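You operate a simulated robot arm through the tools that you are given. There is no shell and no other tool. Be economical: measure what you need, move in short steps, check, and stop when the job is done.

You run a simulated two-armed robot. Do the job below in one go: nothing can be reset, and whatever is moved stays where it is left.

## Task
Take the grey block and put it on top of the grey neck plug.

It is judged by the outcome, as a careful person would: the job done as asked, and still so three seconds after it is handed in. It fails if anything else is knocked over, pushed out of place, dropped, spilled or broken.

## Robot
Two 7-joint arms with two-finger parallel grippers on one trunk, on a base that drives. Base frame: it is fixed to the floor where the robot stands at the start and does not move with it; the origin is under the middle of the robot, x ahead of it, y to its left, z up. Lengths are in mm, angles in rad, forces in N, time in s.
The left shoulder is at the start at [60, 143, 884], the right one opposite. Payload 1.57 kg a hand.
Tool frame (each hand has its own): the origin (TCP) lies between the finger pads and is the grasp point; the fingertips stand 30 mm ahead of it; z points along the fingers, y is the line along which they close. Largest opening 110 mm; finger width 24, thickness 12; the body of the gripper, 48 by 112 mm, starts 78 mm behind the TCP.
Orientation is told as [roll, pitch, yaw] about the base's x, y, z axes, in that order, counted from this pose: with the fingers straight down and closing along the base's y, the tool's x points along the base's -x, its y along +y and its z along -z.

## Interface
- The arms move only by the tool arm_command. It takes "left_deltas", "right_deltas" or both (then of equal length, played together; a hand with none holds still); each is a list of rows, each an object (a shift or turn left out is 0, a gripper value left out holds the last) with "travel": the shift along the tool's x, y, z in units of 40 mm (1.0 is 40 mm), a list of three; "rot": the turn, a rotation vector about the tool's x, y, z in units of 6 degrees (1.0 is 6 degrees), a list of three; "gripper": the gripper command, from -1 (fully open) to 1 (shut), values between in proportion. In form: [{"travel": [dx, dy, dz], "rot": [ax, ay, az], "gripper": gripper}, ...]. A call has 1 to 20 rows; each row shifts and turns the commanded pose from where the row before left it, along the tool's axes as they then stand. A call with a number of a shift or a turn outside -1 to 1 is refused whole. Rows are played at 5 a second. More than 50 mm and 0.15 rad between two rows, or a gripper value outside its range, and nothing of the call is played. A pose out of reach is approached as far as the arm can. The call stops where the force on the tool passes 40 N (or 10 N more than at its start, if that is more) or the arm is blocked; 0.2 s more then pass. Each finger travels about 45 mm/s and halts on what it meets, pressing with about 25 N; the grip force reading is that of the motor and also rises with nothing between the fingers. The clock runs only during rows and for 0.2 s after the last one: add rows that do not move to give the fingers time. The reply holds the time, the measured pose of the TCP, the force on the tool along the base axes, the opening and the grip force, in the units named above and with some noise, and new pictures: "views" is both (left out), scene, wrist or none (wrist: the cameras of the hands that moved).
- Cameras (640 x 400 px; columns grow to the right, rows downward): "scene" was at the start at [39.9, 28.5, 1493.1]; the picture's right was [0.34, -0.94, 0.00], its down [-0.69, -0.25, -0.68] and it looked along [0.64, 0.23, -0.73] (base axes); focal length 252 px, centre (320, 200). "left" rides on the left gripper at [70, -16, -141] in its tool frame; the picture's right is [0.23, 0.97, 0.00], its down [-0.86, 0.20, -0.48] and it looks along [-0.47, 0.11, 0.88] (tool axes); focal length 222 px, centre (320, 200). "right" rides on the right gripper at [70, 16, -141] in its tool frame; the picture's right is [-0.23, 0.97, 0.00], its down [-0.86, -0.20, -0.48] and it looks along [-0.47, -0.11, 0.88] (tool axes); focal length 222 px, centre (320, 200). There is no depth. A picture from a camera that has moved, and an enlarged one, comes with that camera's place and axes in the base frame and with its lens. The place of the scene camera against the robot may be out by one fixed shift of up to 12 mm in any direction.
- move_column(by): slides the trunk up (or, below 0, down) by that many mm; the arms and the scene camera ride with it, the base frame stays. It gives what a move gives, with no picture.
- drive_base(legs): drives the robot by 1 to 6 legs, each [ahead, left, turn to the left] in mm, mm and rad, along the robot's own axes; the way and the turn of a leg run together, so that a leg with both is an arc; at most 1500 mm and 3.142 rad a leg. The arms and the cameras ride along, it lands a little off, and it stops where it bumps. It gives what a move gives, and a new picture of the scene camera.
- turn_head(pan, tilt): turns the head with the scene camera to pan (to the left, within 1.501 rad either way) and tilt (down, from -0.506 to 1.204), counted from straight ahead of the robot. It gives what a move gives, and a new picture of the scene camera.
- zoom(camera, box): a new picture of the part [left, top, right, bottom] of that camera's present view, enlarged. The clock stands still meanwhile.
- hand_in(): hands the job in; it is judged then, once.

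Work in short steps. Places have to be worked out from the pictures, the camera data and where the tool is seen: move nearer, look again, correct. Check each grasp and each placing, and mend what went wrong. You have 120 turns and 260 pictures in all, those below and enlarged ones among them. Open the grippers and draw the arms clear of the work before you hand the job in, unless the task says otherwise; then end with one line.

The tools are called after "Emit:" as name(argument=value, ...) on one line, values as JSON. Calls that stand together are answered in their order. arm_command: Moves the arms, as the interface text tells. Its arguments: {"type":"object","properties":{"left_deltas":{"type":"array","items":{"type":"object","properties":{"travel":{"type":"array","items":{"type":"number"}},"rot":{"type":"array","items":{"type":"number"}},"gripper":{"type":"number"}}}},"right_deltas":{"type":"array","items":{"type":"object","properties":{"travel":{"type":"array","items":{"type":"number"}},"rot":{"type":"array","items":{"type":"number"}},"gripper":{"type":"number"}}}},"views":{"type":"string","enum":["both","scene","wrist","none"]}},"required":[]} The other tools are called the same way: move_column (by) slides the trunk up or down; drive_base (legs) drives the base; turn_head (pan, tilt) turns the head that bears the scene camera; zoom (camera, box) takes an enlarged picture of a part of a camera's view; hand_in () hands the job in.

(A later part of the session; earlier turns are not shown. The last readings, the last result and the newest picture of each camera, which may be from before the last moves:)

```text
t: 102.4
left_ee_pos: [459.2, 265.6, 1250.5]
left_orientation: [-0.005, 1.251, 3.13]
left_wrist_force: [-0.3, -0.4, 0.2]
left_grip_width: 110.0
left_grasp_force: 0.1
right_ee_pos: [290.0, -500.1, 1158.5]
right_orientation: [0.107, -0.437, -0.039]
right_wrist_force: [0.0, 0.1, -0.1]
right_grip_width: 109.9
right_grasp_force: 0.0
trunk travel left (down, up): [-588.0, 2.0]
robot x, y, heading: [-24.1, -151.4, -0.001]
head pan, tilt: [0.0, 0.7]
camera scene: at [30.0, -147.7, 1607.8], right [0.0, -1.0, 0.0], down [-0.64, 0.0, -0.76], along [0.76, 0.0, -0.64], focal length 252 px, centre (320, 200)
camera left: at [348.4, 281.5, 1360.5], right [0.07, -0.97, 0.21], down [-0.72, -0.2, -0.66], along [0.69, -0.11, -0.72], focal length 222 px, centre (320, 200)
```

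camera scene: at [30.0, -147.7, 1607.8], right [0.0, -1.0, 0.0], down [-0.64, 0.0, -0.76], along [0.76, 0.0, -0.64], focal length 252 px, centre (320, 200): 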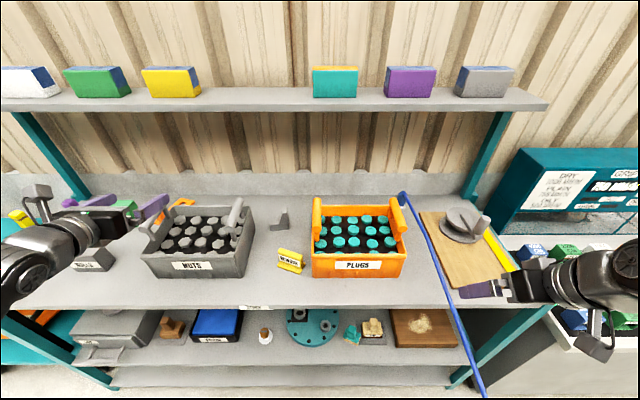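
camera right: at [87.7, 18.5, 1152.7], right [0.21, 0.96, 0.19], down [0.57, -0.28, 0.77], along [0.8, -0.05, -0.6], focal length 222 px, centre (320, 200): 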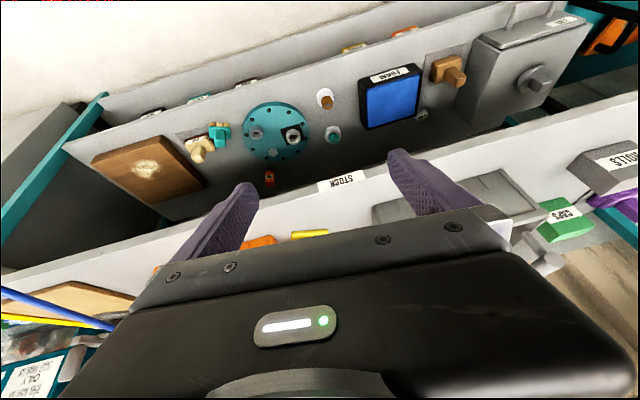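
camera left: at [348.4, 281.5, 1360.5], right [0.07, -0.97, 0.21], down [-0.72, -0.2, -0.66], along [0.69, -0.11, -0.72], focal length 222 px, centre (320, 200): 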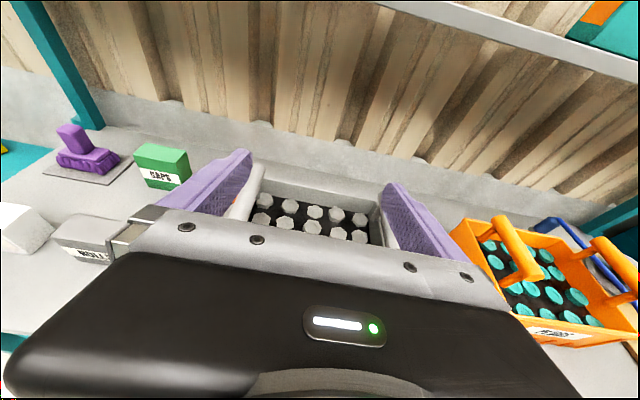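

The camera is now on top. I move the hand sideways in front of the block (y≈-18) and narrow the opening to ~70 mm, then look.

Emit:
arm_command(left_deltas=[{"travel": [0, 1, 0], "gripper": -0.27}, {"travel": [0, 1, 0]}, {"travel": [0, 1, 0]}, {"travel": [0, 1, 0]}, {"travel": [0, 1, 0]}, {"travel": [0, 1, 0]}, {"travel": [0, 1, 0]}, {"travel": [0, 0.1, 0]}], views="both")

Emit:
zoom(camera="left", box=[220, 100, 420, 225])

```text
t: 104.2
left_ee_pos: [458.7, -19.6, 1250.3]
left_orientation: [0.002, 1.25, 3.14]
left_wrist_force: [0.2, -0.7, 0.2]
left_grip_width: 69.8
left_grasp_force: 0.1
right_ee_pos: [290.4, -499.0, 1158.4]
right_orientation: [0.107, -0.437, -0.039]
right_wrist_force: [0.0, -0.4, -0.2]
right_grip_width: 110.1
right_grasp_force: 0.1
trunk travel left (down, up): [-588.0, 2.0]
robot x, y, heading: [-23.0, -148.4, -0.003]
head pan, tilt: [0.0, 0.7]
camera scene: at [29.6, -147.3, 1607.8], right [0.0, -1.0, 0.0], down [-0.64, 0.0, -0.77], along [0.77, 0.0, -0.64], focal length 252 px, centre (320, 200)
camera left: at [347.4, -2.7, 1360.8], right [0.07, -0.97, 0.22], down [-0.72, -0.2, -0.66], along [0.69, -0.11, -0.72], focal length 222 px, centre (320, 200)
```

scene: 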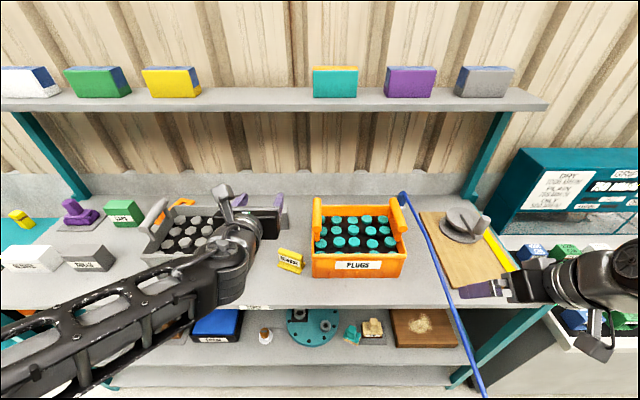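
left: 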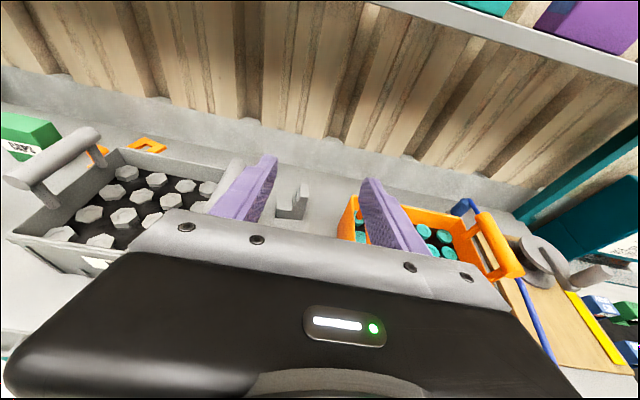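

```text
3.20 times, centred on (320, 162) of left
camera zoom: at [347.4, -2.7, 1360.8], right [0.07, -0.97, 0.22], down [-0.72, -0.2, -0.66], along [0.69, -0.11, -0.72], focal length 711 px, centre (320, 320)
```

zoom: 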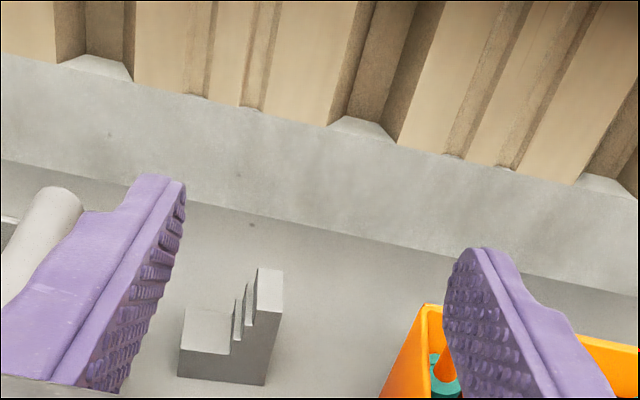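

Block's tall end confirmed at about (719,-19,991). I yaw slightly to match it, descend to z≈1040, then advance 200 mm and check.

Emit:
arm_command(left_deltas=[{"rot": [0.72, 0, -0.24]}, {"travel": [-0.996, 0, 0.33]}, {"travel": [-0.996, 0, 0.33]}, {"travel": [-0.996, 0, 0.33]}, {"travel": [-0.996, 0, 0.33]}, {"travel": [-0.996, 0, 0.33]}, {"travel": [0.315, 0.08, 0.949]}, {"travel": [0.315, 0.08, 0.949]}, {"travel": [0.315, 0.08, 0.949]}, {"travel": [0.315, 0.08, 0.949]}, {"travel": [0.315, 0.08, 0.949]}], views="both")

Emit:
zoom(camera="left", box=[220, 100, 420, 225])

```text
t: 106.6
left_ee_pos: [702.8, -39.6, 1057.5]
left_orientation: [-0.003, 1.251, -3.067]
left_wrist_force: [-0.1, 0.2, 0.1]
left_grip_width: 70.0
left_grasp_force: 0.1
left hand out of reach, approached as far as the arm can: row 3, 4, 5
right_ee_pos: [292.6, -499.7, 1157.7]
right_orientation: [0.105, -0.437, -0.04]
right_wrist_force: [0.3, -0.9, 0.2]
right_grip_width: 110.0
right_grasp_force: 0.0
trunk travel left (down, up): [-588.0, 2.0]
robot x, y, heading: [-18.0, -150.4, -0.003]
head pan, tilt: [0.0, 0.7]
camera scene: at [31.1, -148.0, 1607.7], right [0.0, -1.0, 0.0], down [-0.64, 0.0, -0.76], along [0.76, 0.0, -0.64], focal length 252 px, centre (320, 200)
camera left: at [589.9, -32.2, 1169.1], right [0.15, -0.97, 0.21], down [-0.71, -0.25, -0.66], along [0.69, -0.05, -0.72], focal length 222 px, centre (320, 200)
```

scene: 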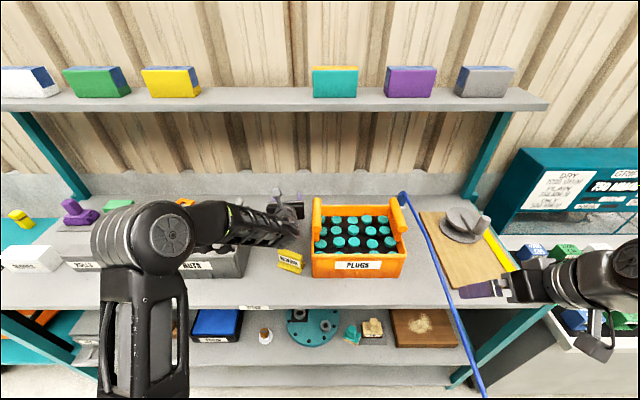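
left: 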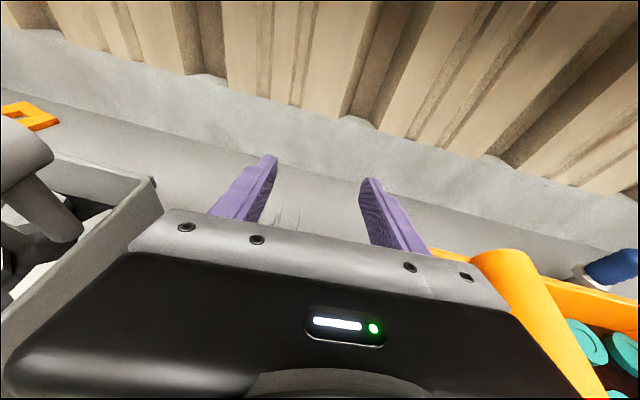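

```text
3.20 times, centred on (320, 162) of left
camera zoom: at [589.9, -32.2, 1169.1], right [0.15, -0.97, 0.21], down [-0.71, -0.25, -0.66], along [0.69, -0.05, -0.72], focal length 711 px, centre (320, 320)
```

zoom: 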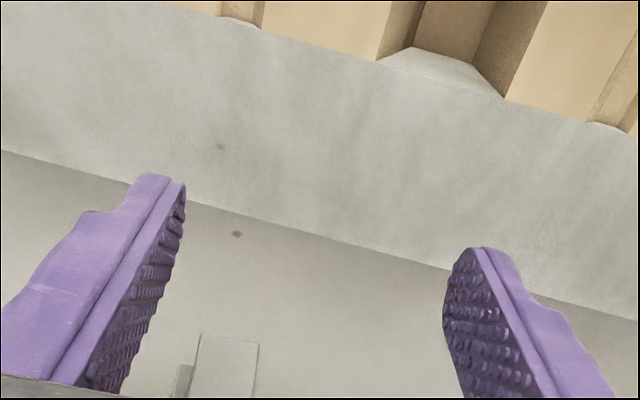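

I see the block's tall end (back edge x≈743, centre y≈-17). Shift left 22 mm, then descend to z≈990.

Emit:
arm_command(left_deltas=[{"travel": [0, -0.55, 0]}, {"travel": [-0.5, 0, 0.22]}, {"travel": [-0.5, 0, 0.22]}, {"travel": [-0.55, 0, 0.25]}, {}], views="both")

Emit:
zoom(camera="left", box=[220, 120, 420, 245])

Emit:
zoom(camera="scene", box=[230, 180, 358, 260])

```text
t: 107.8
left_ee_pos: [705.1, -18.1, 989.4]
left_orientation: [0.001, 1.252, -3.063]
left_wrist_force: [-0.9, -0.1, -0.8]
left_grip_width: 70.0
left_grasp_force: 0.0
right_ee_pos: [291.8, -499.2, 1158.3]
right_orientation: [0.107, -0.435, -0.04]
right_wrist_force: [-0.4, 0.3, -0.1]
right_grip_width: 109.9
right_grasp_force: 0.0
trunk travel left (down, up): [-588.0, 2.0]
robot x, y, heading: [-19.5, -149.6, -0.003]
head pan, tilt: [0.0, 0.7]
camera scene: at [29.8, -147.7, 1607.8], right [0.0, -1.0, 0.0], down [-0.64, 0.0, -0.77], along [0.77, 0.0, -0.64], focal length 252 px, centre (320, 200)
camera left: at [592.8, -9.4, 1100.8], right [0.15, -0.97, 0.22], down [-0.7, -0.25, -0.66], along [0.69, -0.06, -0.72], focal length 222 px, centre (320, 200)
```

scene: 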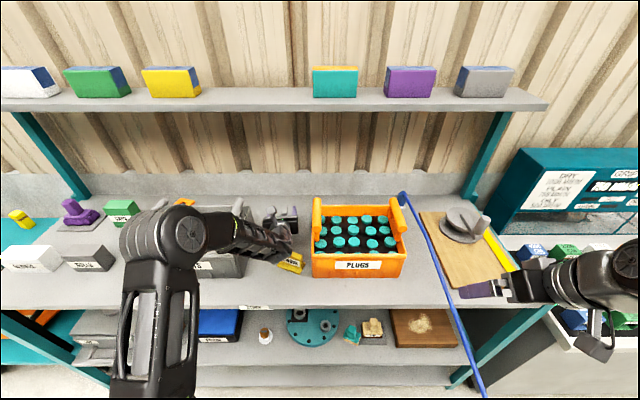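
left: 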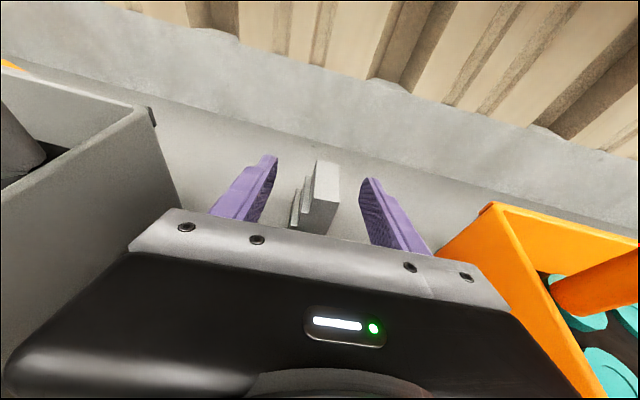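

```text
3.20 times, centred on (320, 182) of left
camera zoom: at [592.8, -9.4, 1100.8], right [0.15, -0.97, 0.22], down [-0.7, -0.25, -0.66], along [0.69, -0.06, -0.72], focal length 711 px, centre (320, 256)
```

zoom: 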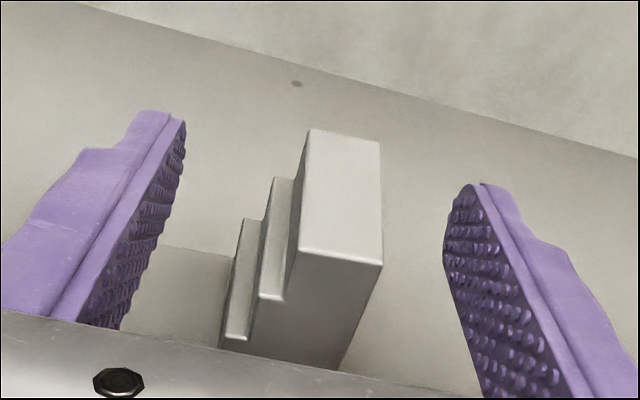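

```text
5.00 times, centred on (294, 220) of scene
camera zoom: at [29.8, -147.7, 1607.8], right [0.0, -1.0, 0.0], down [-0.64, 0.0, -0.77], along [0.77, 0.0, -0.64], focal length 1258 px, centre (450, 100)
```

zoom: 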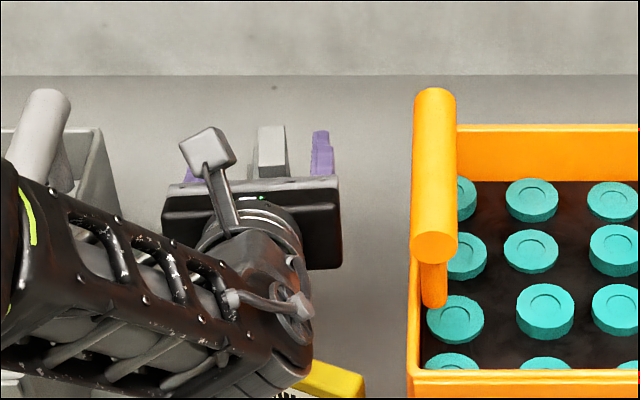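

The tall end sits between the fingers (centre y≈-22). Nudge 4 mm right, 3 mm down and 4 mm forward, then close.

Emit:
arm_command(left_deltas=[{"travel": [-0.04, 0.1, 0.12]}, {"gripper": 1}, {"gripper": 1}, {"gripper": 1}, {"gripper": 1}, {"gripper": 1}, {"gripper": 1}], views="both")

Emit:
zoom(camera="left", box=[220, 120, 420, 245])

```text
t: 109.4
left_ee_pos: [710.2, -20.9, 986.8]
left_orientation: [-0.002, 1.253, -3.066]
left_wrist_force: [-0.2, 3.2, 4.8]
left_grip_width: 40.6
left_grasp_force: 24.5
right_ee_pos: [290.7, -500.0, 1158.7]
right_orientation: [0.106, -0.436, -0.039]
right_wrist_force: [-0.3, 0.4, -0.3]
right_grip_width: 110.0
right_grasp_force: 0.1
trunk travel left (down, up): [-588.0, 2.0]
robot x, y, heading: [-19.5, -149.9, 0.002]
head pan, tilt: [0.0, 0.7]
camera scene: at [29.4, -147.7, 1607.8], right [0.0, -1.0, 0.0], down [-0.64, 0.0, -0.77], along [0.77, 0.0, -0.64], focal length 252 px, centre (320, 200)
camera left: at [597.5, -13.0, 1098.5], right [0.15, -0.97, 0.22], down [-0.7, -0.25, -0.66], along [0.7, -0.06, -0.72], focal length 222 px, centre (320, 200)
```

scene: 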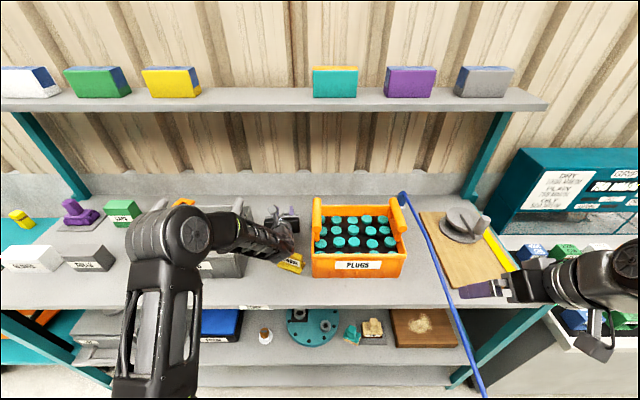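
left: 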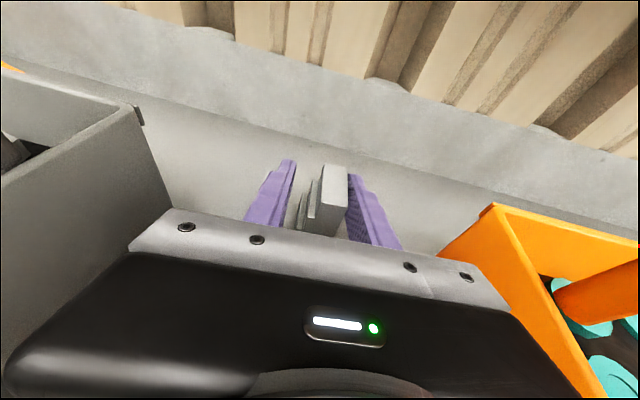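

```text
3.20 times, centred on (320, 182) of left
camera zoom: at [597.5, -13.0, 1098.5], right [0.15, -0.97, 0.22], down [-0.7, -0.25, -0.66], along [0.7, -0.06, -0.72], focal length 711 px, centre (320, 256)
```

zoom: 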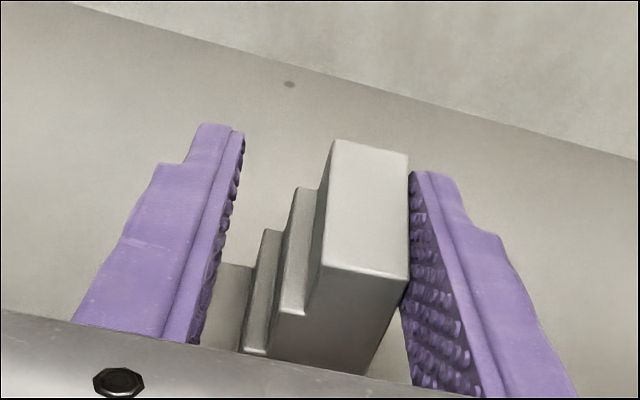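

Width 40.6 at 24.5 N with little net force: the left finger appears to be caught on a lower step. I'll reopen, rise ~10 mm, and regrip the top riser.

Emit:
arm_command(left_deltas=[{"gripper": -0.1}, {"gripper": -0.1}, {"travel": [0.24, 0.2, -0.08]}, {"gripper": 1}, {"gripper": 1}, {"gripper": 1}, {"gripper": 1}, {"gripper": 1}, {"gripper": 1}], views="wrist")

Emit:
zoom(camera="left", box=[220, 120, 420, 245])

```text
t: 111.4
left_ee_pos: [711.1, -28.8, 996.8]
left_orientation: [-0.003, 1.253, -3.068]
left_wrist_force: [1.8, 4.0, 4.1]
left_grip_width: 31.9
left_grasp_force: 25.4
right_ee_pos: [290.8, -500.0, 1158.4]
right_orientation: [0.106, -0.436, -0.04]
right_wrist_force: [0.2, 0.2, -0.4]
right_grip_width: 110.0
right_grasp_force: 0.1
trunk travel left (down, up): [-588.0, 2.0]
robot x, y, heading: [-17.5, -144.5, 0.002]
head pan, tilt: [0.0, 0.7]
camera left: at [598.8, -20.4, 1108.0], right [0.15, -0.97, 0.22], down [-0.7, -0.25, -0.66], along [0.69, -0.06, -0.72], focal length 222 px, centre (320, 200)
```

left: 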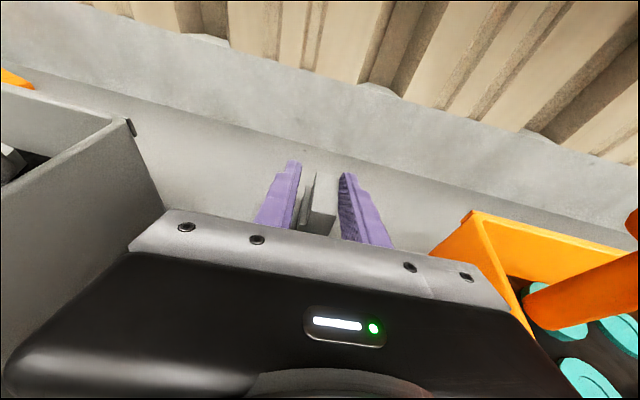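

```text
3.20 times, centred on (320, 182) of left
camera zoom: at [598.8, -20.4, 1108.0], right [0.15, -0.97, 0.22], down [-0.7, -0.25, -0.66], along [0.69, -0.06, -0.72], focal length 711 px, centre (320, 256)
```

zoom: 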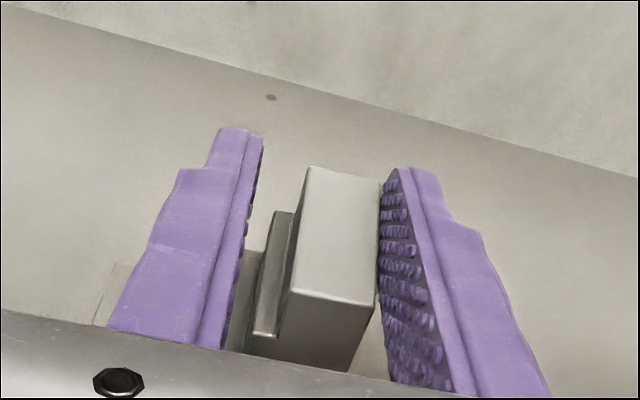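

Now 31.9 mm at 25 N: gripping the tall end including the first step, a sound hold. I lift 40 mm straight up and check.

Emit:
arm_command(left_deltas=[{"travel": [0.24, 0, -0.08], "gripper": 1}, {"travel": [0.24, 0, -0.08], "gripper": 1}, {"travel": [0.24, 0, -0.08], "gripper": 1}, {"travel": [0.24, 0, -0.08], "gripper": 1}, {"gripper": 1}], views="both")

Emit:
zoom(camera="left", box=[220, 120, 420, 245])

Emit:
zoom(camera="scene", box=[230, 180, 358, 260])

```text
t: 112.6
left_ee_pos: [709.7, -28.4, 1036.6]
left_orientation: [0.0, 1.25, -3.066]
left_wrist_force: [0.0, 0.0, 0.1]
left_grip_width: 0.0
left_grasp_force: 21.0
right_ee_pos: [290.8, -499.6, 1158.3]
right_orientation: [0.107, -0.438, -0.039]
right_wrist_force: [0.1, -0.4, -0.5]
right_grip_width: 110.0
right_grasp_force: 0.1
trunk travel left (down, up): [-588.0, 2.0]
robot x, y, heading: [-17.6, -149.4, -0.002]
head pan, tilt: [0.0, 0.7]
camera scene: at [30.3, -147.8, 1607.8], right [0.0, -1.0, 0.0], down [-0.64, 0.0, -0.76], along [0.76, 0.0, -0.64], focal length 252 px, centre (320, 200)
camera left: at [599.0, -21.1, 1147.4], right [0.15, -0.97, 0.22], down [-0.71, -0.25, -0.66], along [0.69, -0.06, -0.72], focal length 222 px, centre (320, 200)
```

scene: 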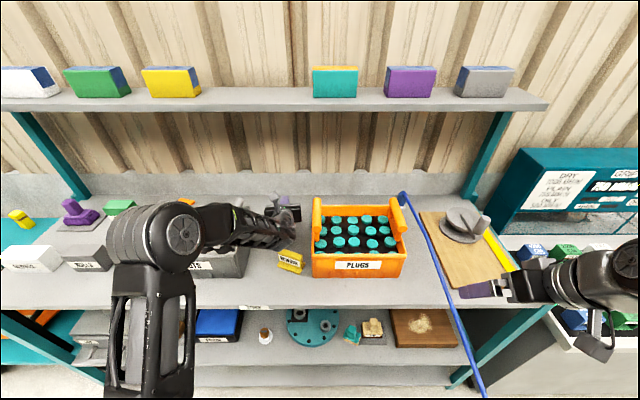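
left: 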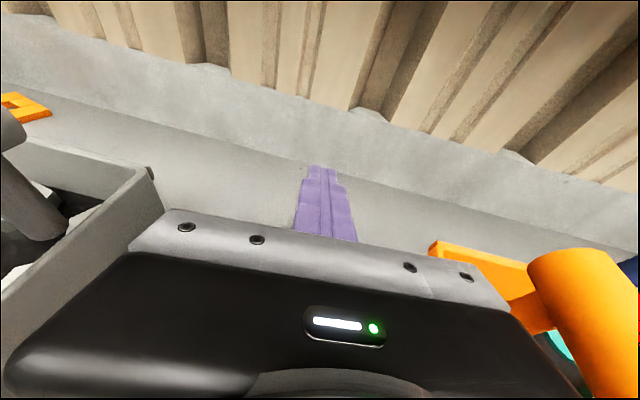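

```text
3.20 times, centred on (320, 182) of left
camera zoom: at [599.0, -21.1, 1147.4], right [0.15, -0.97, 0.22], down [-0.71, -0.25, -0.66], along [0.69, -0.06, -0.72], focal length 711 px, centre (320, 256)
```

zoom: 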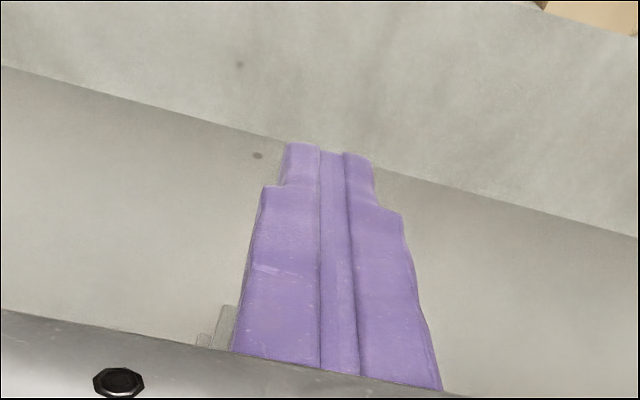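

```text
5.00 times, centred on (294, 220) of scene
camera zoom: at [30.3, -147.8, 1607.8], right [0.0, -1.0, 0.0], down [-0.64, 0.0, -0.76], along [0.76, 0.0, -0.64], focal length 1258 px, centre (450, 100)
```

zoom: 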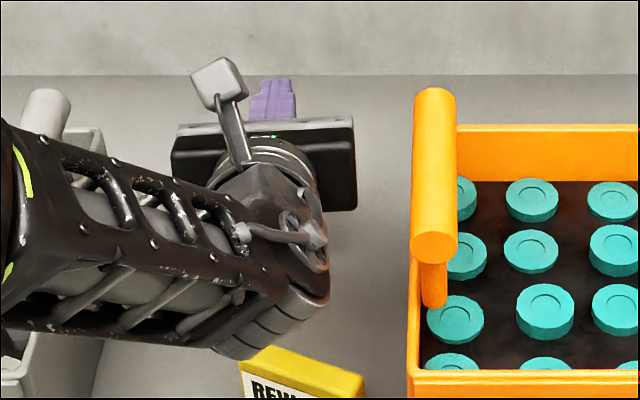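

The block slipped out. I open the fingers and look at where it stands.

Emit:
arm_command(left_deltas=[{"travel": [0.3, 0, -0.1], "gripper": -0.27}, {"travel": [0.3, 0, -0.1], "gripper": -0.27}, {"gripper": -0.27}, {"gripper": -0.27}], views="wrist")

Emit:
zoom(camera="left", box=[220, 120, 420, 245])

```text
t: 113.6
left_ee_pos: [711.8, -29.2, 1062.2]
left_orientation: [-0.001, 1.251, -3.066]
left_wrist_force: [0.1, -0.1, 1.2]
left_grip_width: 69.7
left_grasp_force: 0.0
right_ee_pos: [290.6, -500.0, 1158.4]
right_orientation: [0.108, -0.434, -0.042]
right_wrist_force: [0.0, 0.2, 0.8]
right_grip_width: 110.1
right_grasp_force: 0.1
trunk travel left (down, up): [-588.0, 2.0]
robot x, y, heading: [-21.9, -151.2, -0.005]
head pan, tilt: [0.0, 0.7]
camera left: at [598.4, -21.4, 1173.0], right [0.15, -0.97, 0.22], down [-0.71, -0.25, -0.66], along [0.69, -0.06, -0.72], focal length 222 px, centre (320, 200)
```

left: 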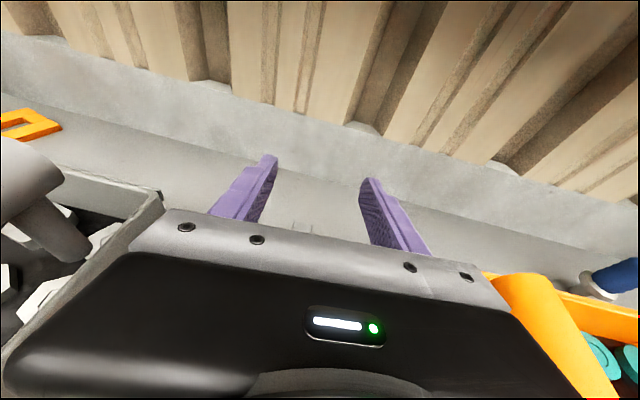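

```text
3.20 times, centred on (320, 182) of left
camera zoom: at [598.4, -21.4, 1173.0], right [0.15, -0.97, 0.22], down [-0.71, -0.25, -0.66], along [0.69, -0.06, -0.72], focal length 711 px, centre (320, 256)
```

zoom: 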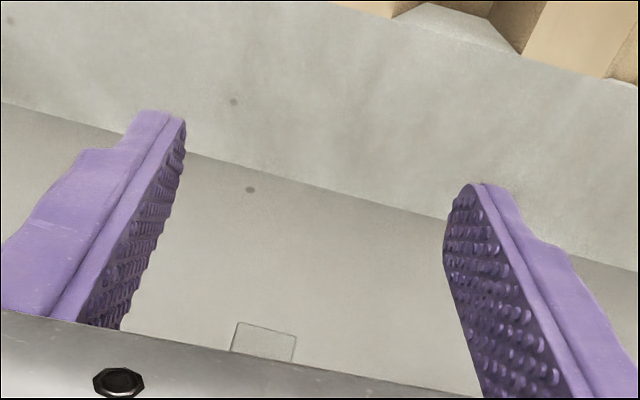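

The block still stands upright (tall end y≈-24). I'll take a lower, full-width grip (68 mm across flat faces) with the hand pitched steeper (≈57° from vertical), which also keeps headroom at the plug: pitch, open to ~95, and go to z≈1000.

Emit:
arm_command(left_deltas=[{"rot": [0, -0.8, 0], "gripper": -0.73}, {"rot": [0, -0.8, 0]}, {"rot": [0, -0.8, 0]}, {"travel": [0, -0.725, 0]}, {"travel": [-0.69, 0, 0.355]}, {"travel": [-0.69, 0, 0.355]}, {}], views="both")

Emit:
zoom(camera="left", box=[200, 120, 440, 270])

Emit:
zoom(camera="scene", box=[230, 180, 358, 260])

```text
t: 115.2
left_ee_pos: [702.3, 2.3, 1001.6]
left_orientation: [-0.002, 1.001, -3.068]
left_wrist_force: [-0.1, 0.0, -0.4]
left_grip_width: 95.3
left_grasp_force: 0.1
right_ee_pos: [290.7, -500.7, 1158.6]
right_orientation: [0.109, -0.436, -0.041]
right_wrist_force: [-0.6, -1.2, 0.2]
right_grip_width: 109.8
right_grasp_force: 0.0
trunk travel left (down, up): [-588.0, 2.0]
robot x, y, heading: [-21.8, -150.4, -0.004]
head pan, tilt: [0.0, 0.7]
camera scene: at [30.0, -148.3, 1607.8], right [0.0, -1.0, 0.0], down [-0.64, 0.0, -0.76], along [0.76, 0.0, -0.64], focal length 252 px, centre (320, 200)
camera left: at [621.0, 11.8, 1136.7], right [0.2, -0.96, 0.19], down [-0.85, -0.26, -0.46], along [0.49, -0.07, -0.87], focal length 222 px, centre (320, 200)
```

scene: 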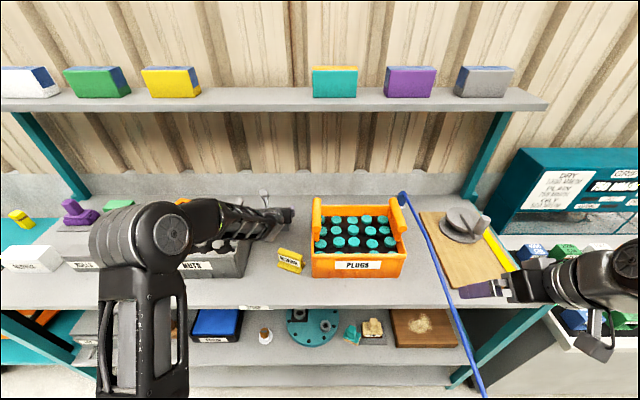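
left: 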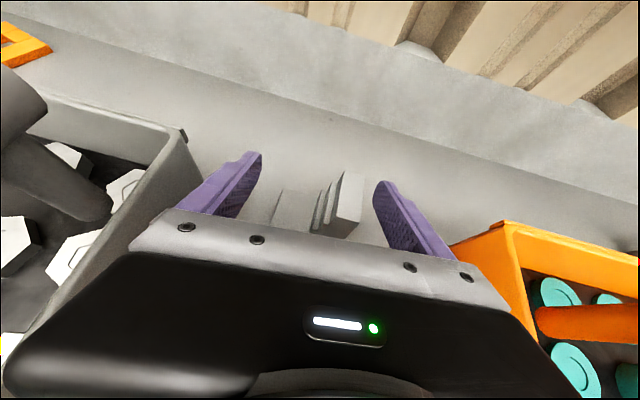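

```text
2.67 times, centred on (320, 195) of left
camera zoom: at [621.0, 11.8, 1136.7], right [0.2, -0.96, 0.19], down [-0.85, -0.26, -0.46], along [0.49, -0.07, -0.87], focal length 592 px, centre (320, 213)
```

zoom: 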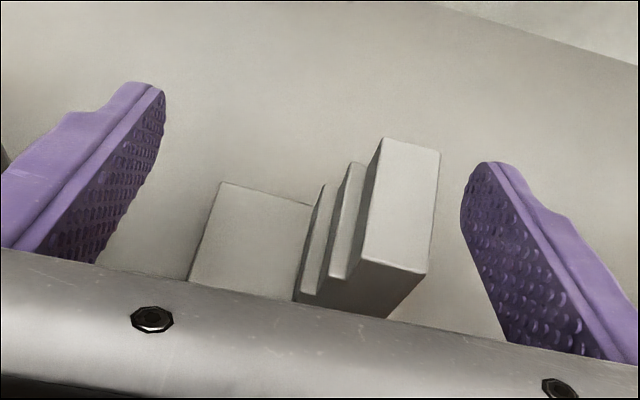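

```text
5.00 times, centred on (294, 220) of scene
camera zoom: at [30.0, -148.3, 1607.8], right [0.0, -1.0, 0.0], down [-0.64, 0.0, -0.76], along [0.76, 0.0, -0.64], focal length 1258 px, centre (450, 100)
```

zoom: 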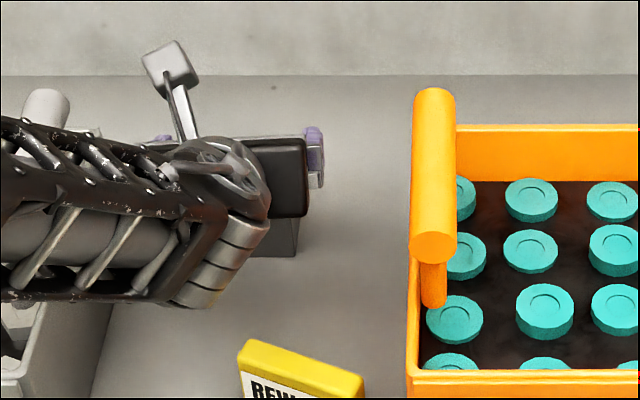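

Block spans y −32…+36, centred with the hand. I descend straight down to z≈934.

Emit:
arm_command(left_deltas=[{"travel": [-0.47, 0, 0.3]}, {"travel": [-0.47, 0, 0.3]}, {"travel": [-0.47, 0, 0.3]}, {}], views="both")

Emit:
zoom(camera="left", box=[200, 120, 440, 270])

Emit:
zoom(camera="scene", box=[230, 180, 358, 260])

```text
t: 116.2
left_ee_pos: [701.7, 1.9, 934.1]
left_orientation: [-0.002, 1.001, -3.065]
left_wrist_force: [0.3, 0.3, -0.9]
left_grip_width: 95.0
left_grasp_force: 0.1
right_ee_pos: [291.2, -499.7, 1158.4]
right_orientation: [0.107, -0.436, -0.04]
right_wrist_force: [0.0, -0.1, -0.3]
right_grip_width: 109.9
right_grasp_force: 0.0
trunk travel left (down, up): [-588.0, 2.0]
robot x, y, heading: [-19.5, -152.5, -0.004]
head pan, tilt: [0.0, 0.7]
camera scene: at [29.8, -147.9, 1607.8], right [0.0, -1.0, 0.0], down [-0.64, 0.0, -0.77], along [0.77, 0.0, -0.64], focal length 252 px, centre (320, 200)
camera left: at [620.1, 11.9, 1069.4], right [0.2, -0.96, 0.19], down [-0.85, -0.26, -0.46], along [0.49, -0.07, -0.87], focal length 222 px, centre (320, 200)
```

scene: 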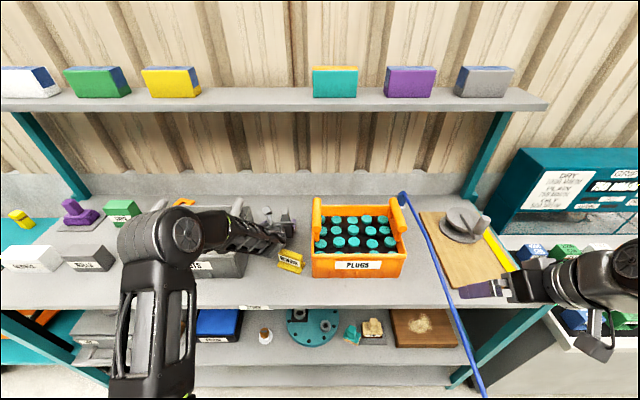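
left: 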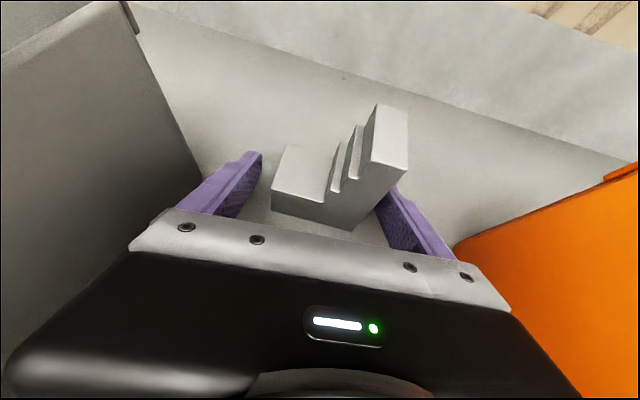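

```text
2.67 times, centred on (320, 195) of left
camera zoom: at [620.1, 11.9, 1069.4], right [0.2, -0.96, 0.19], down [-0.85, -0.26, -0.46], along [0.49, -0.07, -0.87], focal length 592 px, centre (320, 213)
```

zoom: 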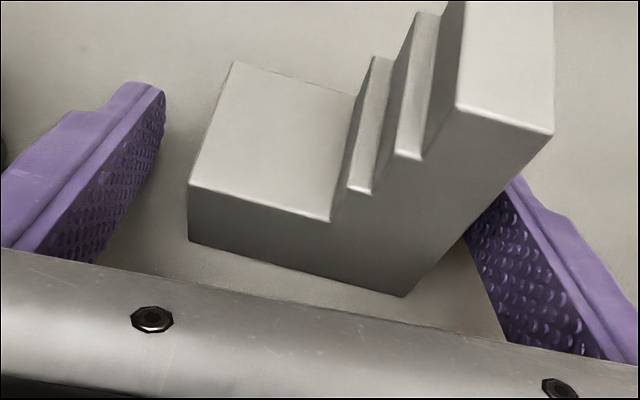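

```text
5.00 times, centred on (294, 220) of scene
camera zoom: at [29.8, -147.9, 1607.8], right [0.0, -1.0, 0.0], down [-0.64, 0.0, -0.77], along [0.77, 0.0, -0.64], focal length 1258 px, centre (450, 100)
```

zoom: 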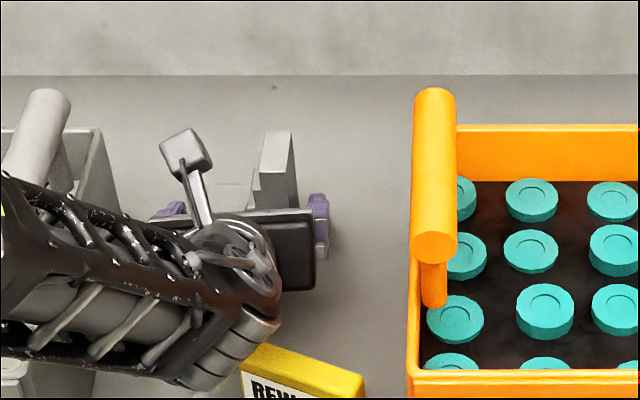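

Block front x≈696, base z≈895, left face up to 930. Advance 9 mm along the fingers and close.

Emit:
arm_command(left_deltas=[{"travel": [0, 0, 0.22]}, {"gripper": 1}, {"gripper": 1}, {"gripper": 1}, {"gripper": 1}, {"gripper": 1}], views="wrist")

Emit:
zoom(camera="left", box=[200, 120, 440, 270])

```text
t: 117.6
left_ee_pos: [710.2, 1.9, 930.6]
left_orientation: [0.001, 0.999, -3.065]
left_wrist_force: [-0.1, -1.4, 1.7]
left_grip_width: 70.1
left_grasp_force: 24.9
right_ee_pos: [291.2, -500.8, 1158.6]
right_orientation: [0.107, -0.436, -0.04]
right_wrist_force: [-0.1, 0.3, -0.6]
right_grip_width: 110.0
right_grasp_force: 0.1
trunk travel left (down, up): [-588.0, 2.0]
robot x, y, heading: [-22.0, -150.5, -0.002]
head pan, tilt: [0.0, 0.7]
camera left: at [628.0, 12.1, 1065.2], right [0.2, -0.96, 0.19], down [-0.85, -0.26, -0.46], along [0.49, -0.07, -0.87], focal length 222 px, centre (320, 200)
```

left: 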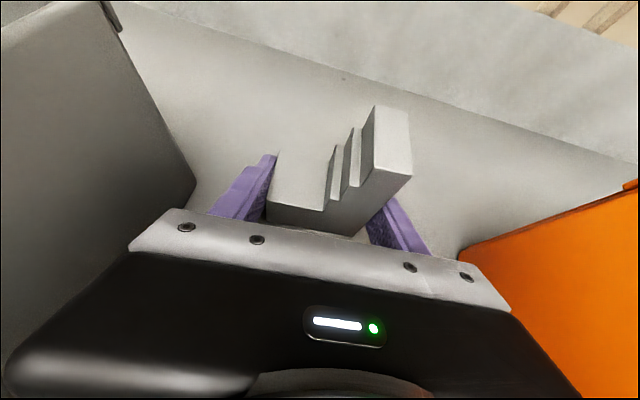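

```text
2.67 times, centred on (320, 195) of left
camera zoom: at [628.0, 12.1, 1065.2], right [0.2, -0.96, 0.19], down [-0.85, -0.26, -0.46], along [0.49, -0.07, -0.87], focal length 592 px, centre (320, 213)
```

zoom: 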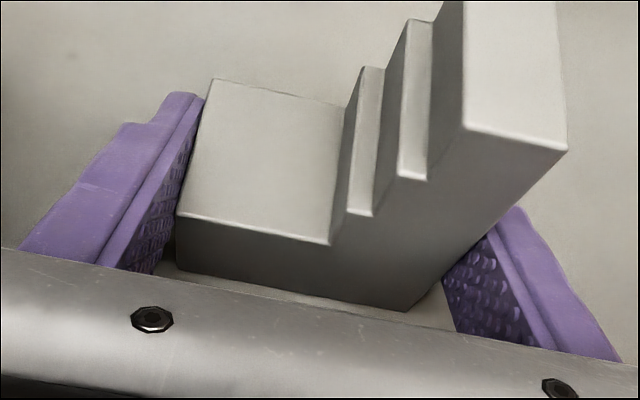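

Gripped at 70 mm, 25 N on the flat faces. I lift 40 mm gently and check.

Emit:
arm_command(left_deltas=[{"gripper": 1}, {"travel": [0.21, 0, -0.135]}, {"travel": [0.21, 0, -0.135]}, {"travel": [0.21, 0, -0.135]}, {"travel": [0.21, 0, -0.135]}, {}], views="wrist")

Emit:
zoom(camera="left", box=[200, 120, 440, 270])

```text
t: 119.0
left_ee_pos: [711.0, 2.3, 969.7]
left_orientation: [-0.001, 0.999, -3.067]
left_wrist_force: [-1.0, -0.5, -6.2]
left_grip_width: 69.9
left_grasp_force: 24.7
right_ee_pos: [291.0, -499.7, 1158.6]
right_orientation: [0.106, -0.435, -0.039]
right_wrist_force: [0.8, -0.5, -0.5]
right_grip_width: 110.0
right_grasp_force: 0.1
trunk travel left (down, up): [-588.0, 2.0]
robot x, y, heading: [-19.8, -150.4, -0.006]
head pan, tilt: [0.0, 0.7]
camera left: at [629.2, 11.5, 1104.8], right [0.2, -0.96, 0.19], down [-0.85, -0.26, -0.46], along [0.49, -0.07, -0.87], focal length 222 px, centre (320, 200)
```

left: 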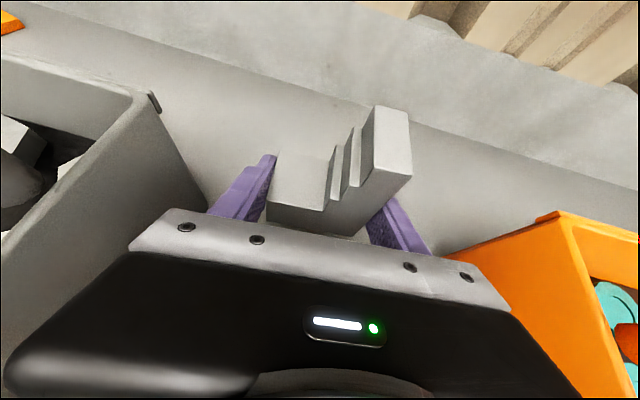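

```text
2.67 times, centred on (320, 195) of left
camera zoom: at [629.2, 11.5, 1104.8], right [0.2, -0.96, 0.19], down [-0.85, -0.26, -0.46], along [0.49, -0.07, -0.87], focal length 592 px, centre (320, 213)
```

zoom: 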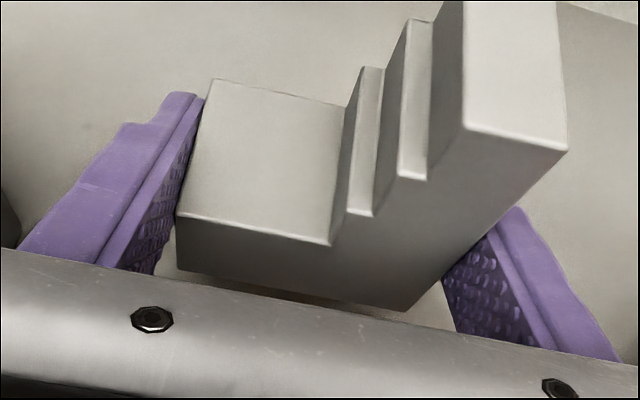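

The block is held (weight ≈6 N). I raise it another 100 mm, then back the base away between the crates.

Emit:
arm_command(left_deltas=[{"travel": [0.42, 0, -0.27]}, {"travel": [0.42, 0, -0.27]}, {"travel": [0.42, 0, -0.27]}, {"travel": [0.42, 0, -0.27]}, {"travel": [0.42, 0, -0.27]}, {}], views="wrist")

Emit:
drive_base(legs=[[-200, 0, 0], [-220, 0, 0]])

```text
t: 120.4
left_ee_pos: [709.1, 1.7, 1067.6]
left_orientation: [0.0, 1.001, -3.064]
left_wrist_force: [-0.5, 0.6, -4.3]
left_grip_width: 69.7
left_grasp_force: 25.1
right_ee_pos: [291.5, -499.7, 1158.6]
right_orientation: [0.107, -0.437, -0.038]
right_wrist_force: [-0.3, -0.6, -0.3]
right_grip_width: 109.8
right_grasp_force: 0.0
trunk travel left (down, up): [-588.0, 2.0]
robot x, y, heading: [-19.9, -148.8, -0.004]
head pan, tilt: [0.0, 0.7]
camera left: at [628.0, 11.1, 1203.1], right [0.2, -0.96, 0.19], down [-0.85, -0.26, -0.46], along [0.49, -0.07, -0.87], focal length 222 px, centre (320, 200)
```

left: 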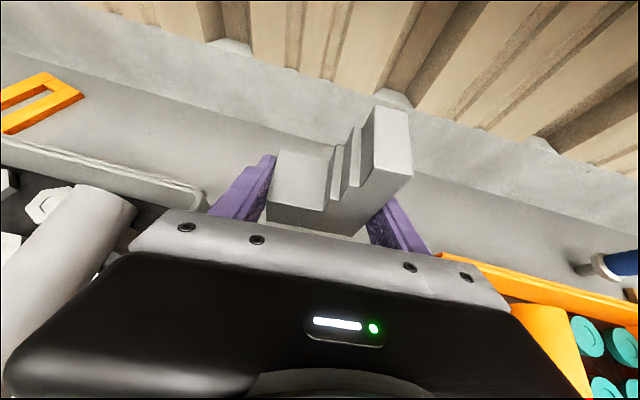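

```text
t: 123.4
left_ee_pos: [280.0, 1.8, 1067.6]
left_orientation: [0.001, 1.001, -3.066]
left_wrist_force: [0.5, 0.4, -4.3]
left_grip_width: 69.9
left_grasp_force: 24.8
right_ee_pos: [-140.1, -496.9, 1157.8]
right_orientation: [0.104, -0.436, -0.039]
right_wrist_force: [-0.3, 0.0, 0.4]
right_grip_width: 109.8
right_grasp_force: 0.2
trunk travel left (down, up): [-588.0, 2.0]
robot x, y, heading: [-450.1, -146.8, -0.005]
head pan, tilt: [0.0, 0.7]
camera scene: at [-400.0, -146.0, 1607.8], right [0.0, -1.0, 0.0], down [-0.64, 0.0, -0.77], along [0.77, 0.0, -0.64], focal length 252 px, centre (320, 200)
```

scene: 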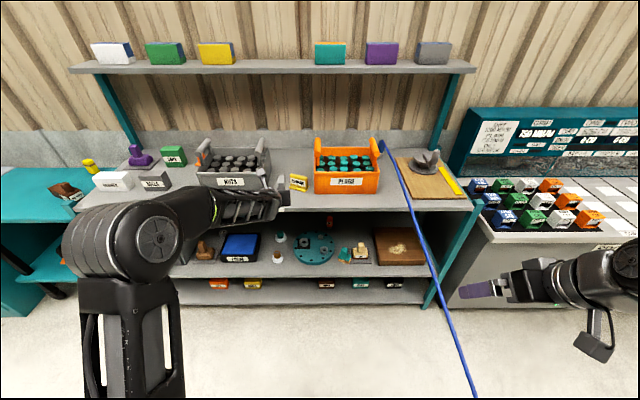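

All undisturbed. I drive left to line up with the plug (robot y≈598) and lower the column by 385 mm.

Emit:
drive_base(legs=[[0, 745, 0.005]])

Emit:
move_column(by=-370)

Emit:
turn_head(pan=0.0, tilt=0.6)

Emit:
arm_command(left_deltas=[{}], views="wrist")

```text
t: 127.4
left_ee_pos: [271.0, 755.8, 1067.0]
left_orientation: [0.002, 1.001, -3.042]
left_wrist_force: [0.5, -0.1, -4.7]
left_grip_width: 69.8
left_grasp_force: 25.2
right_ee_pos: [-135.5, 245.2, 1158.8]
right_orientation: [0.107, -0.437, -0.015]
right_wrist_force: [0.1, -0.3, -0.4]
right_grip_width: 109.8
right_grasp_force: 0.1
trunk travel left (down, up): [-588.0, 2.0]
robot x, y, heading: [-456.3, 591.3, 0.022]
head pan, tilt: [0.0, 0.7]
camera scene: at [-404.3, 591.0, 1607.7], right [0.02, -1.0, 0.0], down [-0.64, -0.01, -0.76], along [0.76, 0.02, -0.64], focal length 252 px, centre (320, 200)
```

scene: 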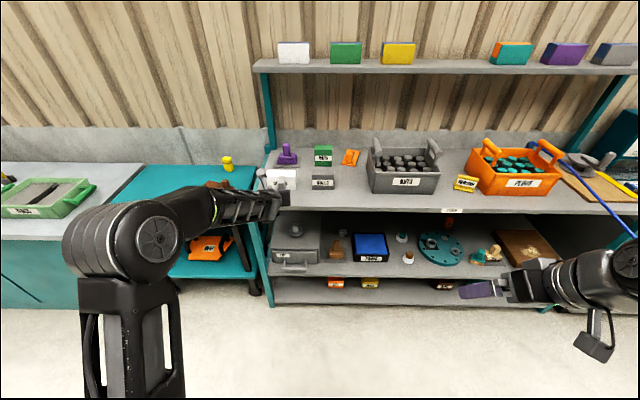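

```text
t: 130.9
left_ee_pos: [269.4, 754.1, 697.6]
left_orientation: [-0.001, 1.0, -3.041]
left_wrist_force: [-0.2, -0.3, -4.1]
left_grip_width: 69.8
left_grasp_force: 24.6
right_ee_pos: [-135.9, 244.6, 788.7]
right_orientation: [0.107, -0.437, -0.016]
right_wrist_force: [1.4, 0.0, 0.1]
right_grip_width: 110.0
right_grasp_force: 0.0
trunk travel left (down, up): [-218.0, 372.0]
robot x, y, heading: [-455.5, 589.7, 0.024]
head pan, tilt: [0.0, 0.7]
```

```text
t: 131.6
left_ee_pos: [270.8, 754.5, 697.9]
left_orientation: [0.0, 1.001, -3.042]
left_wrist_force: [0.3, 0.4, -4.1]
left_grip_width: 70.0
left_grasp_force: 25.2
right_ee_pos: [-134.9, 244.9, 788.1]
right_orientation: [0.106, -0.437, -0.016]
right_wrist_force: [0.2, -0.4, -0.2]
right_grip_width: 109.9
right_grasp_force: 0.1
trunk travel left (down, up): [-218.0, 372.0]
robot x, y, heading: [-454.1, 586.9, 0.02]
head pan, tilt: [0.0, 0.6]
camera scene: at [-401.0, 590.4, 1246.3], right [0.02, -1.0, 0.0], down [-0.57, -0.01, -0.82], along [0.82, 0.02, -0.57], focal length 252 px, centre (320, 200)
```

scene: 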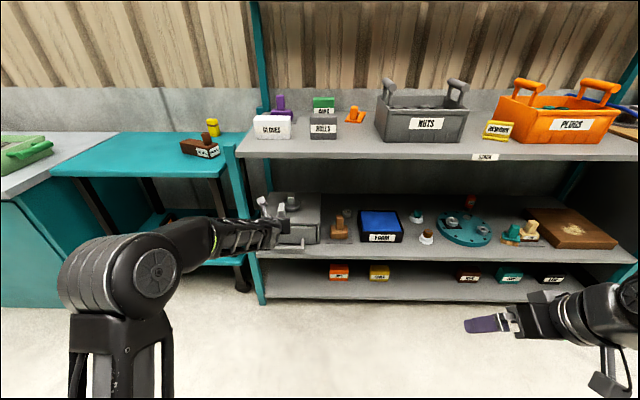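

```text
t: 132.0
left_ee_pos: [269.3, 754.7, 697.4]
left_orientation: [0.001, 1.001, -3.04]
left_wrist_force: [1.1, 0.4, -5.3]
left_grip_width: 69.7
left_grasp_force: 25.3
right_ee_pos: [-134.6, 244.6, 788.6]
right_orientation: [0.106, -0.436, -0.016]
right_wrist_force: [0.3, 0.4, 0.6]
right_grip_width: 109.8
right_grasp_force: 0.0
trunk travel left (down, up): [-218.0, 372.0]
robot x, y, heading: [-455.4, 591.3, 0.023]
head pan, tilt: [0.0, 0.6]
camera left: at [188.6, 762.8, 832.9], right [0.22, -0.96, 0.19], down [-0.84, -0.28, -0.46], along [0.49, -0.06, -0.87], focal length 222 px, centre (320, 200)
```

left: 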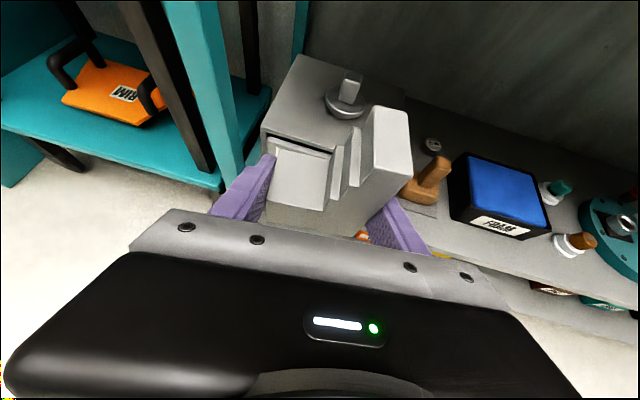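

The wrist camera sees the plug. I zoom in both views to measure the knob top.

Emit:
zoom(camera="left", box=[300, 50, 396, 110])

Emit:
zoom(camera="scene", box=[240, 180, 336, 240])

```text
6.67 times, centred on (348, 80) of left
camera zoom: at [188.6, 762.8, 832.9], right [0.22, -0.96, 0.19], down [-0.84, -0.28, -0.46], along [0.49, -0.06, -0.87], focal length 1481 px, centre (133, 1000)
```

zoom: 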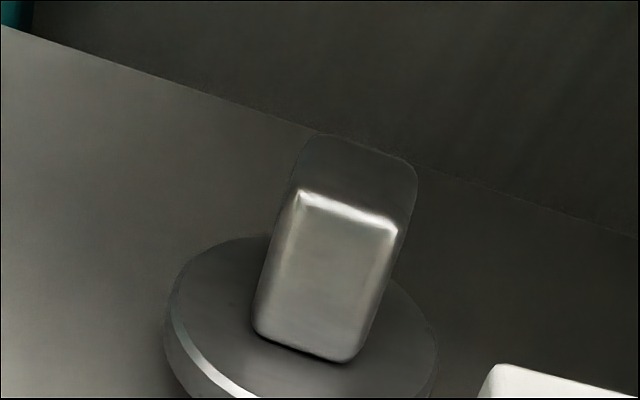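

```text
6.67 times, centred on (288, 210) of scene
camera zoom: at [-401.0, 590.4, 1246.4], right [0.02, -1.0, 0.0], down [-0.57, -0.01, -0.82], along [0.82, 0.02, -0.57], focal length 1678 px, centre (533, 133)
```

zoom: 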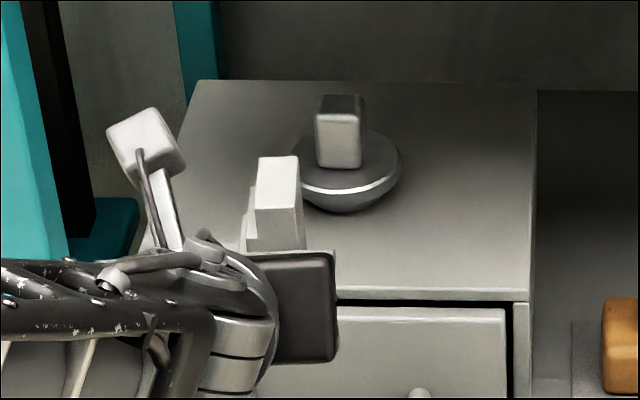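

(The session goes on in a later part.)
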